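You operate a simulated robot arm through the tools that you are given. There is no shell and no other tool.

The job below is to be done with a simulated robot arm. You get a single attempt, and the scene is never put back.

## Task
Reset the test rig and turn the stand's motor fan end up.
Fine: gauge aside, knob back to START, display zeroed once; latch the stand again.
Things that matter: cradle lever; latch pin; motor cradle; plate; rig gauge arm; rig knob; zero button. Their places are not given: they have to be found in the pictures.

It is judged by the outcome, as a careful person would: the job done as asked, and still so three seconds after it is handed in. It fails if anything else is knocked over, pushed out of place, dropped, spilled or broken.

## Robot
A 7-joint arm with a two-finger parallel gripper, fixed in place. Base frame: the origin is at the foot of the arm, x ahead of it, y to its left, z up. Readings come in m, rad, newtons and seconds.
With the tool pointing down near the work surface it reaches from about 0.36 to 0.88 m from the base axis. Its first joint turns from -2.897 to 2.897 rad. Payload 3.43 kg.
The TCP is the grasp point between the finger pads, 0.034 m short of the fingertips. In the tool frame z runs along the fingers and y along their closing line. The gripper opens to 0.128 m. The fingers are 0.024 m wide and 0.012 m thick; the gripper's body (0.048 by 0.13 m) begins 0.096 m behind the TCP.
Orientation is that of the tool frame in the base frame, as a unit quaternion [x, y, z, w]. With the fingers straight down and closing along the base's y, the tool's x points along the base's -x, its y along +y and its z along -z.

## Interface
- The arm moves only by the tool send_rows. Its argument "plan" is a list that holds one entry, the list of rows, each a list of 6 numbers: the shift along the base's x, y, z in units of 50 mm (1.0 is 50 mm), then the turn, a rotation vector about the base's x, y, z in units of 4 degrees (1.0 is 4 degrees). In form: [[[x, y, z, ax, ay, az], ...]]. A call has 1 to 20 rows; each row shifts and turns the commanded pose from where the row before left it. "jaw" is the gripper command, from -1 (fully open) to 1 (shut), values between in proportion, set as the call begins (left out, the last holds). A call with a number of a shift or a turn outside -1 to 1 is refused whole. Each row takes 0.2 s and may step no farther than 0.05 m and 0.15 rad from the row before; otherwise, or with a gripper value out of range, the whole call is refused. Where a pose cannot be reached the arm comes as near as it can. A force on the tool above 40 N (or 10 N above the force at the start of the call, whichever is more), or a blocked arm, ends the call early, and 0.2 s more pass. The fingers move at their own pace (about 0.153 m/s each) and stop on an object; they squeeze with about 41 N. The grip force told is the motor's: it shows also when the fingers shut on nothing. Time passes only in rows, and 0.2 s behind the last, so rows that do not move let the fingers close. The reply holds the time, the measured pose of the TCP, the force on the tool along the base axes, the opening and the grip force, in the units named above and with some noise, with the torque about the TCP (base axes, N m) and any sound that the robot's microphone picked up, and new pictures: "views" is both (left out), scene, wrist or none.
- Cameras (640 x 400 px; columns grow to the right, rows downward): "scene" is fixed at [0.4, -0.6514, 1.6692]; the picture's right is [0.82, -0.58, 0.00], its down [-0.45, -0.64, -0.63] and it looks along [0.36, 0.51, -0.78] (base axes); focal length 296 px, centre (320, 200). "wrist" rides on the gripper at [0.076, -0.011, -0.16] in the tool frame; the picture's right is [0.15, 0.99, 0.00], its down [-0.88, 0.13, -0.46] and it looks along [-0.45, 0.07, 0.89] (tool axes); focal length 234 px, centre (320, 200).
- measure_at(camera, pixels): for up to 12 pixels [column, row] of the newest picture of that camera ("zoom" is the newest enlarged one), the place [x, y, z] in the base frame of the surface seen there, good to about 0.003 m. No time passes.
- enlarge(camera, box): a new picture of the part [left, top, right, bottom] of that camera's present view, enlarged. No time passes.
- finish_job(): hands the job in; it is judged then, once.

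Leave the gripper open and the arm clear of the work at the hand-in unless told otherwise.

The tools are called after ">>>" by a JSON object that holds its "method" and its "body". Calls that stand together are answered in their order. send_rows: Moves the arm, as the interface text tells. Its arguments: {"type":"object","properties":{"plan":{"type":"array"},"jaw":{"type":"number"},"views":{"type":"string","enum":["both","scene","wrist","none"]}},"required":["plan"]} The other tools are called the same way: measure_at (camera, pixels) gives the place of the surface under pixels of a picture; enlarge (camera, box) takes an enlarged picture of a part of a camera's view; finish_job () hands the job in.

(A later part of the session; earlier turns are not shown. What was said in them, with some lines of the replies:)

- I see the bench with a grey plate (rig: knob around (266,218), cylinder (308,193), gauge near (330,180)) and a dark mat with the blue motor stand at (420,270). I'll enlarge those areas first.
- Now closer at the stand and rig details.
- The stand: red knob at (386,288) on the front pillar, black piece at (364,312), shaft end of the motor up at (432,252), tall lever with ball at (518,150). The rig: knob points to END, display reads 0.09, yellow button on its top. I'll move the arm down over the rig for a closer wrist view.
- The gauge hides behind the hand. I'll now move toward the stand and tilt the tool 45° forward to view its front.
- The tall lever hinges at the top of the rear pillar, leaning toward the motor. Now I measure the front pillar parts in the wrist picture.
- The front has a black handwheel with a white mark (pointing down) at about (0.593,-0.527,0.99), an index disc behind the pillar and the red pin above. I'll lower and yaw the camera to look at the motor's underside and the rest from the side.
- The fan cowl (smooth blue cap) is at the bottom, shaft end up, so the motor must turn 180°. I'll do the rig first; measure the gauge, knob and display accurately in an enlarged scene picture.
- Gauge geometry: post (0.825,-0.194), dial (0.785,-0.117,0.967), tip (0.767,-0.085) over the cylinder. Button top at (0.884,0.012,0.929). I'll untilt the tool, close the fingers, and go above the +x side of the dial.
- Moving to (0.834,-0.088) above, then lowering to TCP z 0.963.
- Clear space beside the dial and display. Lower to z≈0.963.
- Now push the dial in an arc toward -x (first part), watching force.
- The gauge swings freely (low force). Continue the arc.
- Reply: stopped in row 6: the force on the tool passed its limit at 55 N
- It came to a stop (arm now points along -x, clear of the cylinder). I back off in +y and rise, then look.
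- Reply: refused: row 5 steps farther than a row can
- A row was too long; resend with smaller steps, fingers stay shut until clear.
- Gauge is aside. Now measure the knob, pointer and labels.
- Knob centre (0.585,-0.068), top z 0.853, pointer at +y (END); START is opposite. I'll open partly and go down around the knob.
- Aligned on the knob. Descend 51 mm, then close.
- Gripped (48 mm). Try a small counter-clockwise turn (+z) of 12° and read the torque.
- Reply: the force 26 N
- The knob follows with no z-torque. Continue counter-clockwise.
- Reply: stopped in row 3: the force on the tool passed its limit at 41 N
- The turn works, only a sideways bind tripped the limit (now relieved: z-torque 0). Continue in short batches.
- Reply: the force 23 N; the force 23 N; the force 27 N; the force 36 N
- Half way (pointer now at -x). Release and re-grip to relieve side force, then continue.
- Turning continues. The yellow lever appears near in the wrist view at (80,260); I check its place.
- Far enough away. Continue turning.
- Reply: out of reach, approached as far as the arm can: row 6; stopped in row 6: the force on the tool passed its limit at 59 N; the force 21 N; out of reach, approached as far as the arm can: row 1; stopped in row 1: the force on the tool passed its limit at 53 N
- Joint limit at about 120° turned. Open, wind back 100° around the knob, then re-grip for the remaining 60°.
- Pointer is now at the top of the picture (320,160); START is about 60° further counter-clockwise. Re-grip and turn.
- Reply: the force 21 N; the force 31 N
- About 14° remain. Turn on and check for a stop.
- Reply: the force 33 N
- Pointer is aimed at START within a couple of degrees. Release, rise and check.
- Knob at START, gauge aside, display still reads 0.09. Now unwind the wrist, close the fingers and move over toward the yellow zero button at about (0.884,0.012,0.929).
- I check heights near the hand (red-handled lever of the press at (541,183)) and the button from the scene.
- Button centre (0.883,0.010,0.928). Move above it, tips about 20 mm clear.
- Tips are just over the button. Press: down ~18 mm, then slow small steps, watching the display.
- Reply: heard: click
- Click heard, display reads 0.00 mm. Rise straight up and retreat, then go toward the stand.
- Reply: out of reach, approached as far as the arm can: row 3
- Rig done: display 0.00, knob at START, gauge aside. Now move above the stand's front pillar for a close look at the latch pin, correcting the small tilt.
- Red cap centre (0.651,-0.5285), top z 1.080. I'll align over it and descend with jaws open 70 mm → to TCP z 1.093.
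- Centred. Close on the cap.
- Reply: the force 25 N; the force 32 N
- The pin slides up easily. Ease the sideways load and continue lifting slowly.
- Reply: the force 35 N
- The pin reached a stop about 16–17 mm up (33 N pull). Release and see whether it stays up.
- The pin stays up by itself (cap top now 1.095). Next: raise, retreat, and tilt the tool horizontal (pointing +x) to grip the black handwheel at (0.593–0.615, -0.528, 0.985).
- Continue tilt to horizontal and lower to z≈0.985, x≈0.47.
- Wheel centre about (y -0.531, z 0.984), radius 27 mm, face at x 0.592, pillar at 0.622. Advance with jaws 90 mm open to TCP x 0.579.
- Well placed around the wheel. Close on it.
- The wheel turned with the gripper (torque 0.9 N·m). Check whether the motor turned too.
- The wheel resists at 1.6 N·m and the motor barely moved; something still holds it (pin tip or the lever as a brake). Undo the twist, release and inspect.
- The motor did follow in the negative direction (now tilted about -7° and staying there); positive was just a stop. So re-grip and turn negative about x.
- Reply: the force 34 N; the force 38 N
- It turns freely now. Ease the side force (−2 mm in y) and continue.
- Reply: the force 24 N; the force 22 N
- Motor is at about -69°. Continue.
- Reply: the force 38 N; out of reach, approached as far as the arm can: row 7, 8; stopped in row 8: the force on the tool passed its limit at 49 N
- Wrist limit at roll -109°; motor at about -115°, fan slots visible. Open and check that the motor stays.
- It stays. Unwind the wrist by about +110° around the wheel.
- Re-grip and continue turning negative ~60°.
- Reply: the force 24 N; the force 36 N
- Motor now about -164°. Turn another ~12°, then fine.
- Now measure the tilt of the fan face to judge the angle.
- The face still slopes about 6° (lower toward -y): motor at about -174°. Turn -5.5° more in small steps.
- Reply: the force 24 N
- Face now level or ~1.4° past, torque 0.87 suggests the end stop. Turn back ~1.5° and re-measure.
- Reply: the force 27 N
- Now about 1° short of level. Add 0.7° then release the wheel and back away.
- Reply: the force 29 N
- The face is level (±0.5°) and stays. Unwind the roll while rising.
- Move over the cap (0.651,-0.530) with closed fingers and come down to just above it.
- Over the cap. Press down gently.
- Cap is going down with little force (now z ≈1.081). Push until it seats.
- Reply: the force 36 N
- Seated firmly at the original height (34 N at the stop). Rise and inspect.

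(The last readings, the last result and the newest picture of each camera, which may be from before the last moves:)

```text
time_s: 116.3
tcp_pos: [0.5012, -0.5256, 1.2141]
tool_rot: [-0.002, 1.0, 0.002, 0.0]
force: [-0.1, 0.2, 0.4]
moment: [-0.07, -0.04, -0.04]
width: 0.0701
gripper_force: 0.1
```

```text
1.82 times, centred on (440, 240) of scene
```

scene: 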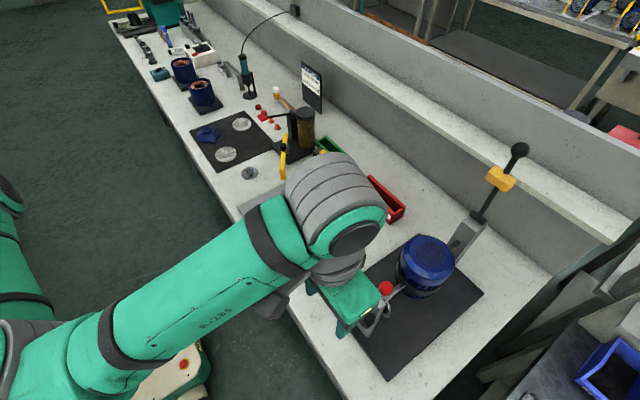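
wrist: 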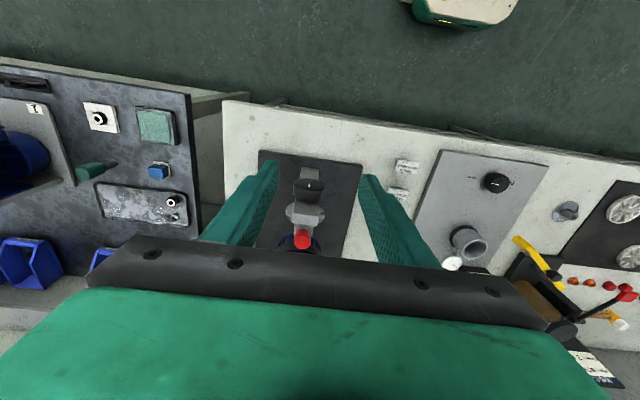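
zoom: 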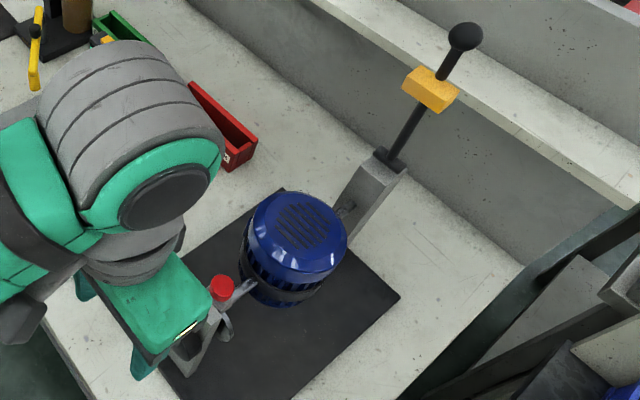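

The red cap is down and the fan slots face up. I'll back the arm away for a clear view and check the pin height, motor level, lever and the rig.

>>> {"method": "send_rows", "body": {"plan": [[[-0.4, 0.9, 0.2, 0, 0, 0], [-0.4, 0.9, 0.2, 0, 0, 0], [-0.4, 0.9, 0.2, 0, 0, 0], [0, 0.9, 0.2, 0, 0, 0], [0, 0.9, 0.2, 0, 0, 0], [0, 0.9, 0, 0, 0, 0], [0, 0.9, 0, 0, 0, 0], [0, 0.9, 0, 0, 0, 0], [0, 0, 0, 0, 0, 0]]], "jaw": -1}}

>>> {"method": "enlarge", "body": {"camera": "scene", "box": [465, 135, 535, 245]}}

>>> {"method": "enlarge", "body": {"camera": "scene", "box": [340, 220, 470, 350]}}

>>> {"method": "measure_at", "body": {"camera": "scene", "pixels": [[387, 286], [386, 288], [414, 250], [420, 240], [416, 246], [418, 243], [446, 256], [440, 263], [433, 265], [436, 265], [518, 150], [500, 178]]}}

```text
refused: row 1 steps farther than a row can; nothing moved
```

```text
3.64 times, centred on (500, 190) of scene
```

zoom: 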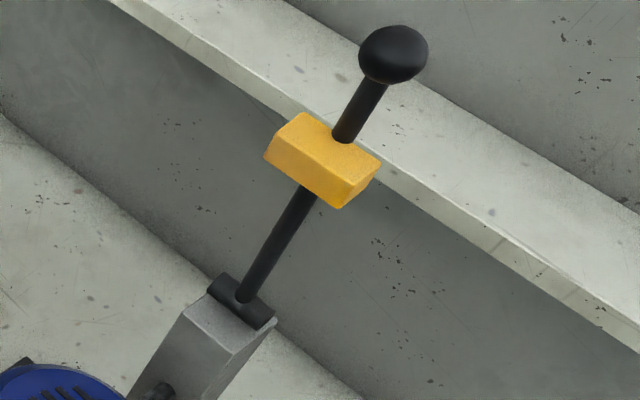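

```text
3.08 times, centred on (405, 285) of scene
```

zoom: 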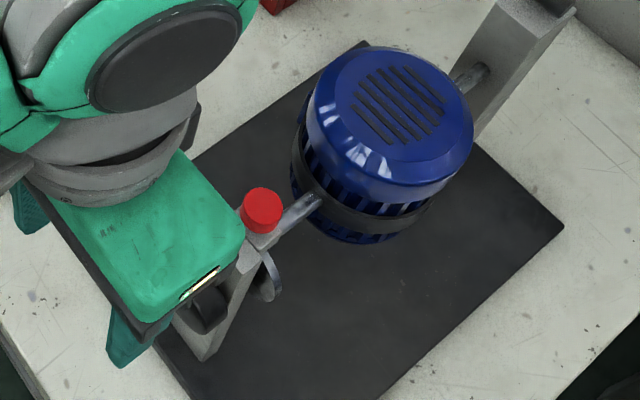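

```text
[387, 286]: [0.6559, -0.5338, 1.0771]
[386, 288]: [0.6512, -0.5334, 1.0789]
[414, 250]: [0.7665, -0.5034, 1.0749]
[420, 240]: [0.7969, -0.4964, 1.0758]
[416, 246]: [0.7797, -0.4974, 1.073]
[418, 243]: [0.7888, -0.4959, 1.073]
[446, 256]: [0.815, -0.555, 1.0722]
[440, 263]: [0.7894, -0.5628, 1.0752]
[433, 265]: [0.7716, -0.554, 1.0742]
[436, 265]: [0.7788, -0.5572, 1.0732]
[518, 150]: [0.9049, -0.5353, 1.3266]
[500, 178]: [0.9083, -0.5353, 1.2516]
```

Pin cap is back at 1.078 (fully down) and the motor is level. To be sure it is really latched, I'll do a gentle twist check on the handwheel: retreat and tilt horizontal again.

>>> {"method": "send_rows", "body": {"plan": [[[-0.5, 0, 0, 0, 0, 0], [-0.5, 0, 0, 0, -0.9, 0], [-0.4, -0.05, 0, 0, -0.9, 0], [0, -0.05, 0, 0, -0.9, 0], [0, 0, 0, 0, -0.9, 0], [0, 0, 0, 0, -0.9, 0], [0, 0, 0, 0, -0.9, 0], [0, 0, 0, 0, -0.9, 0], [0, 0, 0, 0, -0.9, 0], [0, 0, 0, 0, -0.9, 0], [0, 0, 0, 0, -0.9, 0], [0, 0, 0, 0, -0.9, 0], [0, 0, 0, 0, -0.9, 0], [0, 0, 0, 0, -0.9, 0], [0, 0, 0, 0, -0.9, 0], [0, 0, 0, 0, -0.9, 0], [0, 0, 0, 0, -0.9, 0]]], "jaw": -0.4, "views": "none"}}

>>> {"method": "send_rows", "body": {"plan": [[[0, 0, -0.5, 0, -0.9, 0], [0, 0, -0.5, 0, -0.9, 0], [0, 0, -0.5, 0, -0.9, 0], [0, 0, -0.5, 0, -0.9, 0], [0, 0, -0.5, 0, -0.9, 0], [0, 0, -0.5, 0, -0.9, 0], [0, 0, -0.5, 0, -0.9, 0], [0, 0, -0.5, 0, -0.9, 0], [0, 0, -0.5, 0, -0.9, 0], [0, 0, 0, 0, 0, 0]]], "views": "both"}}

```text
time_s: 120.0
tcp_pos: [0.4308, -0.5347, 1.2125]
tool_rot: [-0.001, 0.876, 0.001, 0.482]
force: [0.4, -0.4, 0.0]
moment: [-0.02, 0.0, 0.0]
width: 0.0896
gripper_force: 0.1
```

```text
time_s: 122.2
tcp_pos: [0.4292, -0.5334, 0.9899]
tool_rot: [-0.001, 0.707, 0.001, 0.708]
force: [-0.2, 0.3, -0.8]
moment: [-0.01, 0.01, 0.0]
width: 0.0898
gripper_force: 0.1
```

scene: 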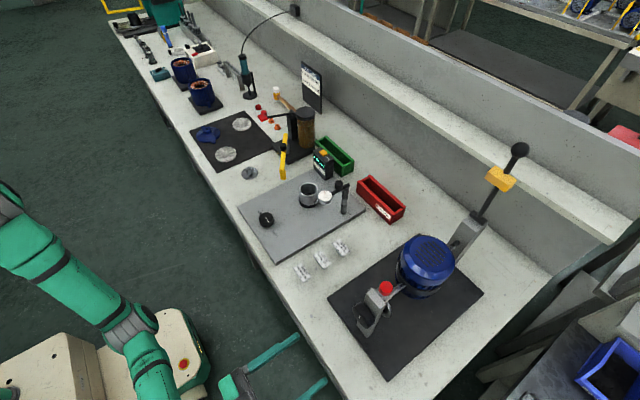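
wrist: 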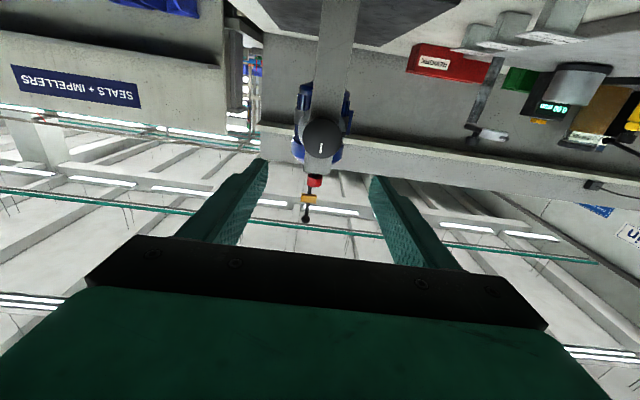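

Advance around the wheel, close, and twist +5.6°.

>>> {"method": "send_rows", "body": {"plan": [[[0.8, 0.05, -0.1, 0, 0, 0], [0.8, 0, 0, 0, 0, 0], [0.8, 0, 0, 0, 0, 0], [0.4, 0, 0, 0, 0, 0], [0.18, 0, 0, 0, 0, 0], [0, 0, 0, 0, 0, 0]]], "views": "wrist"}}

>>> {"method": "send_rows", "body": {"plan": [[[0, 0, 0, 0, 0, 0], [0, 0, 0, 0, 0, 0], [0, 0, 0, 0, 0, 0]]], "jaw": 1, "views": "none"}}

>>> {"method": "send_rows", "body": {"plan": [[[0, 0, 0, 0.5, 0, 0], [0, 0, 0, 0.5, 0, 0], [0, 0, 0, 0.4, 0, 0]]], "views": "scene"}}

>>> {"method": "measure_at", "body": {"camera": "scene", "pixels": [[414, 250], [420, 240], [416, 246], [418, 243], [446, 256], [440, 263], [433, 265], [436, 265]]}}

```text
time_s: 123.5
tcp_pos: [0.5791, -0.5318, 0.984]
tool_rot: [-0.001, 0.707, 0.001, 0.707]
force: [0.1, -0.7, 0.6]
moment: [-0.01, 0.03, -0.03]
width: 0.0895
gripper_force: 0.0
```

wrist: 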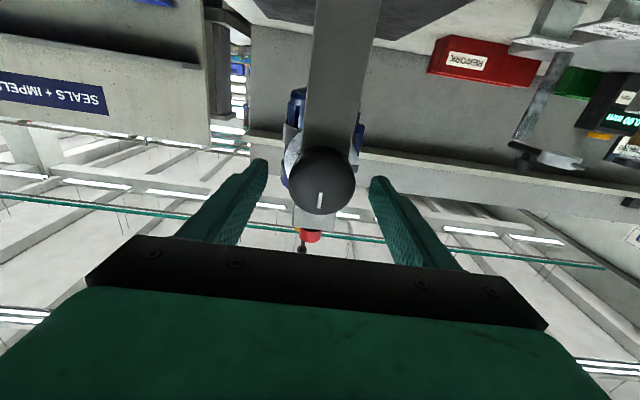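

```text
time_s: 124.3
tcp_pos: [0.5798, -0.5301, 0.9839]
tool_rot: [-0.002, 0.707, 0.002, 0.707]
force: [-8.2, 19.9, -1.3]
moment: [0.01, -0.39, -0.33]
width: 0.0559
gripper_force: 44.8
```

```text
time_s: 125.2
tcp_pos: [0.5799, -0.5299, 0.9825]
tool_rot: [0.033, 0.707, 0.038, 0.706]
force: [-9.4, 29.9, -12.4]
moment: [-0.61, -0.1, -0.15]
width: 0.0552
gripper_force: 45.2
```

scene: 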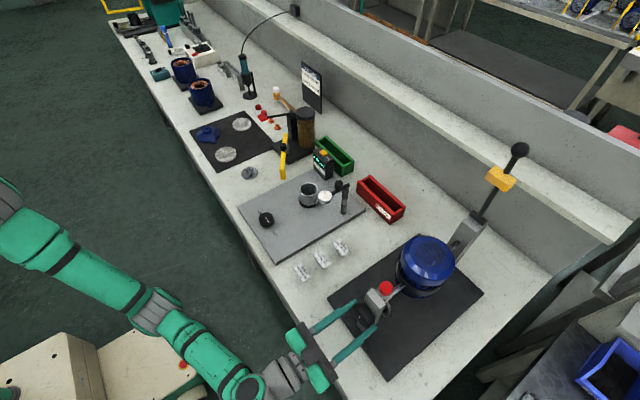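

```text
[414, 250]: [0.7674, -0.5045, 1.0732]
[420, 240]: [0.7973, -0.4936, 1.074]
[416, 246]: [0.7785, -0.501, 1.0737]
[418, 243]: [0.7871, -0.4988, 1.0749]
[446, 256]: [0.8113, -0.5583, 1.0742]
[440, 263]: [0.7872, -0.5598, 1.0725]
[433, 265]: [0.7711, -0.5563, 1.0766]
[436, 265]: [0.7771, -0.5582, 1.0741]
```

Torque rises to 0.6 N·m and the fan face stays level: it is latched. Undo the twist, release and retreat.

>>> {"method": "send_rows", "body": {"plan": [[[0, 0, 0, -0.5, 0, 0], [0, 0, 0, -0.5, 0, 0], [0, 0, 0, -0.3, 0, 0]]], "views": "none"}}

>>> {"method": "send_rows", "body": {"plan": [[[0, 0, 0, 0, 0, 0], [0, 0, 0, 0, 0, 0], [-0.5, 0, 0, 0, 0, 0], [-0.8, 0, 0, 0, 0, 0], [-0.9, 0, 0, 0, 0, 0], [-0.7, 0, 0.2, 0, 0, 0], [0, 0, 0.8, 0, 0, 0], [0, 0, 0.8, 0, 0, 0], [0, 0, 0.8, 0, 0, 0], [0, 0, 0.8, 0, 0, 0], [0, 0, 0.8, 0, 0, 0], [0, 0, 0, 0, 0, 0]]], "jaw": -0.4}}

>>> {"method": "enlarge", "body": {"camera": "scene", "box": [340, 220, 470, 350]}}

>>> {"method": "enlarge", "body": {"camera": "scene", "box": [230, 130, 410, 270]}}

>>> {"method": "measure_at", "body": {"camera": "scene", "pixels": [[387, 287], [386, 288], [414, 250], [420, 240], [416, 246], [418, 243], [446, 256], [440, 263], [433, 265], [436, 265]]}}

```text
time_s: 126.0
tcp_pos: [0.579, -0.5313, 0.9852]
tool_rot: [0.001, 0.706, 0.002, 0.708]
force: [-1.6, 26.2, 2.5]
moment: [0.5, 0.32, 0.61]
width: 0.0555
gripper_force: 45.0
```

```text
time_s: 128.6
tcp_pos: [0.4362, -0.5337, 1.1934]
tool_rot: [0.002, 0.707, 0.003, 0.707]
force: [-0.2, -0.3, -0.4]
moment: [0.0, -0.02, 0.04]
width: 0.0899
gripper_force: 0.0
```

scene: 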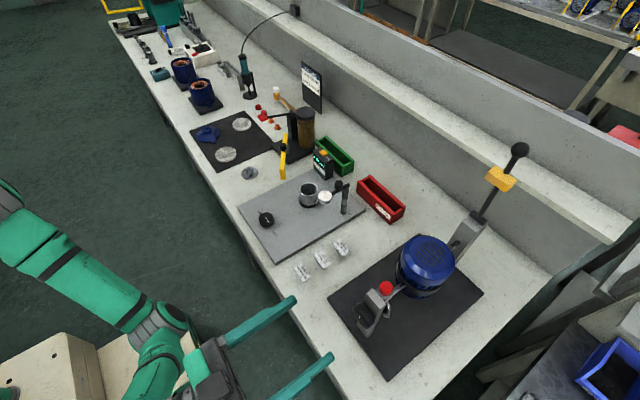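
wrist: 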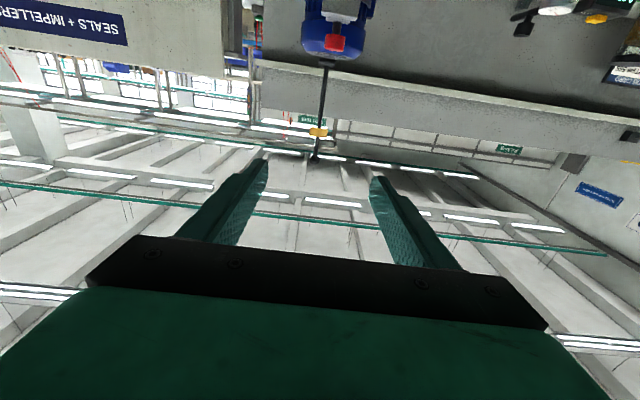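

```text
3.08 times, centred on (405, 285) of scene
```

zoom: 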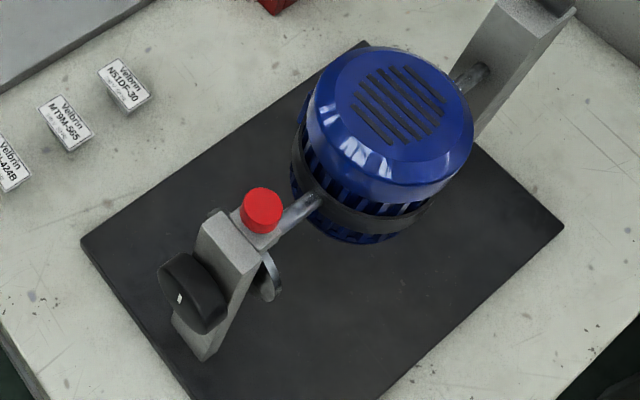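

```text
2.86 times, centred on (320, 200) of scene
```

zoom: 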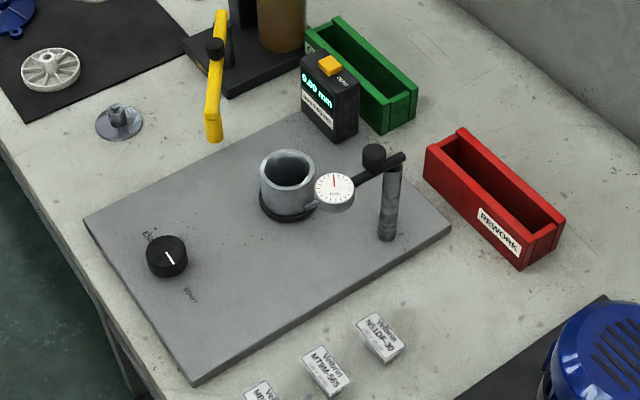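

```text
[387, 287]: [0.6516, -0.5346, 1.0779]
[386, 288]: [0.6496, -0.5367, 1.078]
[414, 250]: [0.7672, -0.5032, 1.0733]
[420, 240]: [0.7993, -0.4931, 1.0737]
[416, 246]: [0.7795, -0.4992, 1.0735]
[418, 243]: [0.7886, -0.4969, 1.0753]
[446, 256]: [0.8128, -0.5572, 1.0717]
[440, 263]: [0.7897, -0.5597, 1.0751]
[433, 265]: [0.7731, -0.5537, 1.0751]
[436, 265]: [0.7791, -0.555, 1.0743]
```

Everything is in place. Open the gripper fully, back off slightly, and confirm the display a last time.

>>> {"method": "send_rows", "body": {"plan": [[[-0.3, 0.3, 0.4, 0, 0.5, 0], [-0.3, 0.3, 0.4, 0, 0.5, 0], [0, 0.3, 0.4, 0, 0.5, 0], [0, 0, 0, 0, 0, 0]]], "jaw": -1, "views": "scene"}}

>>> {"method": "enlarge", "body": {"camera": "scene", "box": [295, 140, 365, 220]}}

```text
time_s: 129.6
tcp_pos: [0.4035, -0.4875, 1.2535]
tool_rot: [0.002, 0.743, 0.004, 0.669]
force: [0.3, 0.2, 0.2]
moment: [0.02, -0.02, 0.01]
width: 0.1281
gripper_force: 0.1
```

scene: 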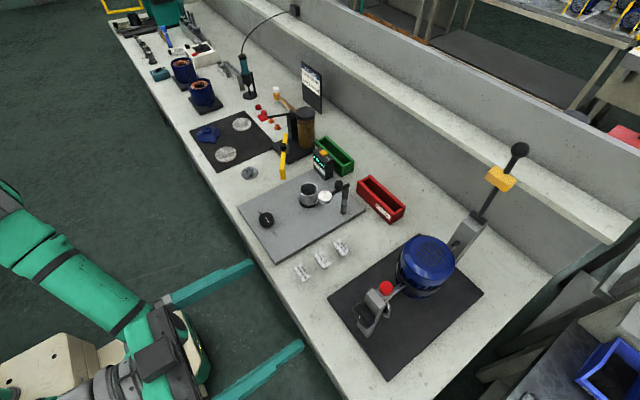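

```text
5.00 times, centred on (330, 180) of scene
```

zoom: 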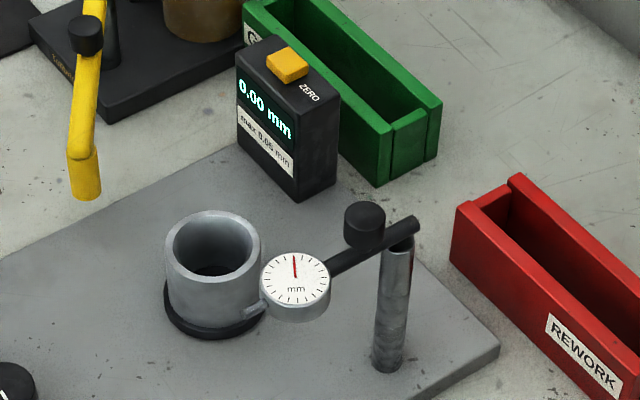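

The display reads 0.00 mm, the gauge has swung well clear of the cylinder, and the knob is at START. The motor is fan end up and latched, and the gripper is open and clear. Handing in.

>>> {"method": "finish_job", "body": {}}

```text
The job is handed in.
```

The rig is reset and the stand's motor is latched with its fan end up; the job is handed in. The outcome has not come back to me, so this is from my own last checks.

- **Gauge:** swung to its stop, about 0.13 m clear of the cylinder.
- **Knob:** turned from END back to START; the pointer lines up with the label to within a couple of degrees.
- **Display:** zero button pressed once (one click heard); it went from 0.09 mm to 0.00 mm.
- **Motor:** I lifted the latch pin and turned the motor 180° by the black handwheel on the front pillar. My first try, the wrong way, met a stop and the gripper slipped on the wheel. The fan slots now face up and the face is level within about half a degree.
- **Latch:** the pin is pushed fully home, back at its original height. A gentle twist on the handwheel afterwards did not move the motor.

I left the tall lever on the rear pillar where it was. The motor turned freely without it, so I took the pin as the only latch. I saw nothing else on the bench moved or knocked over.
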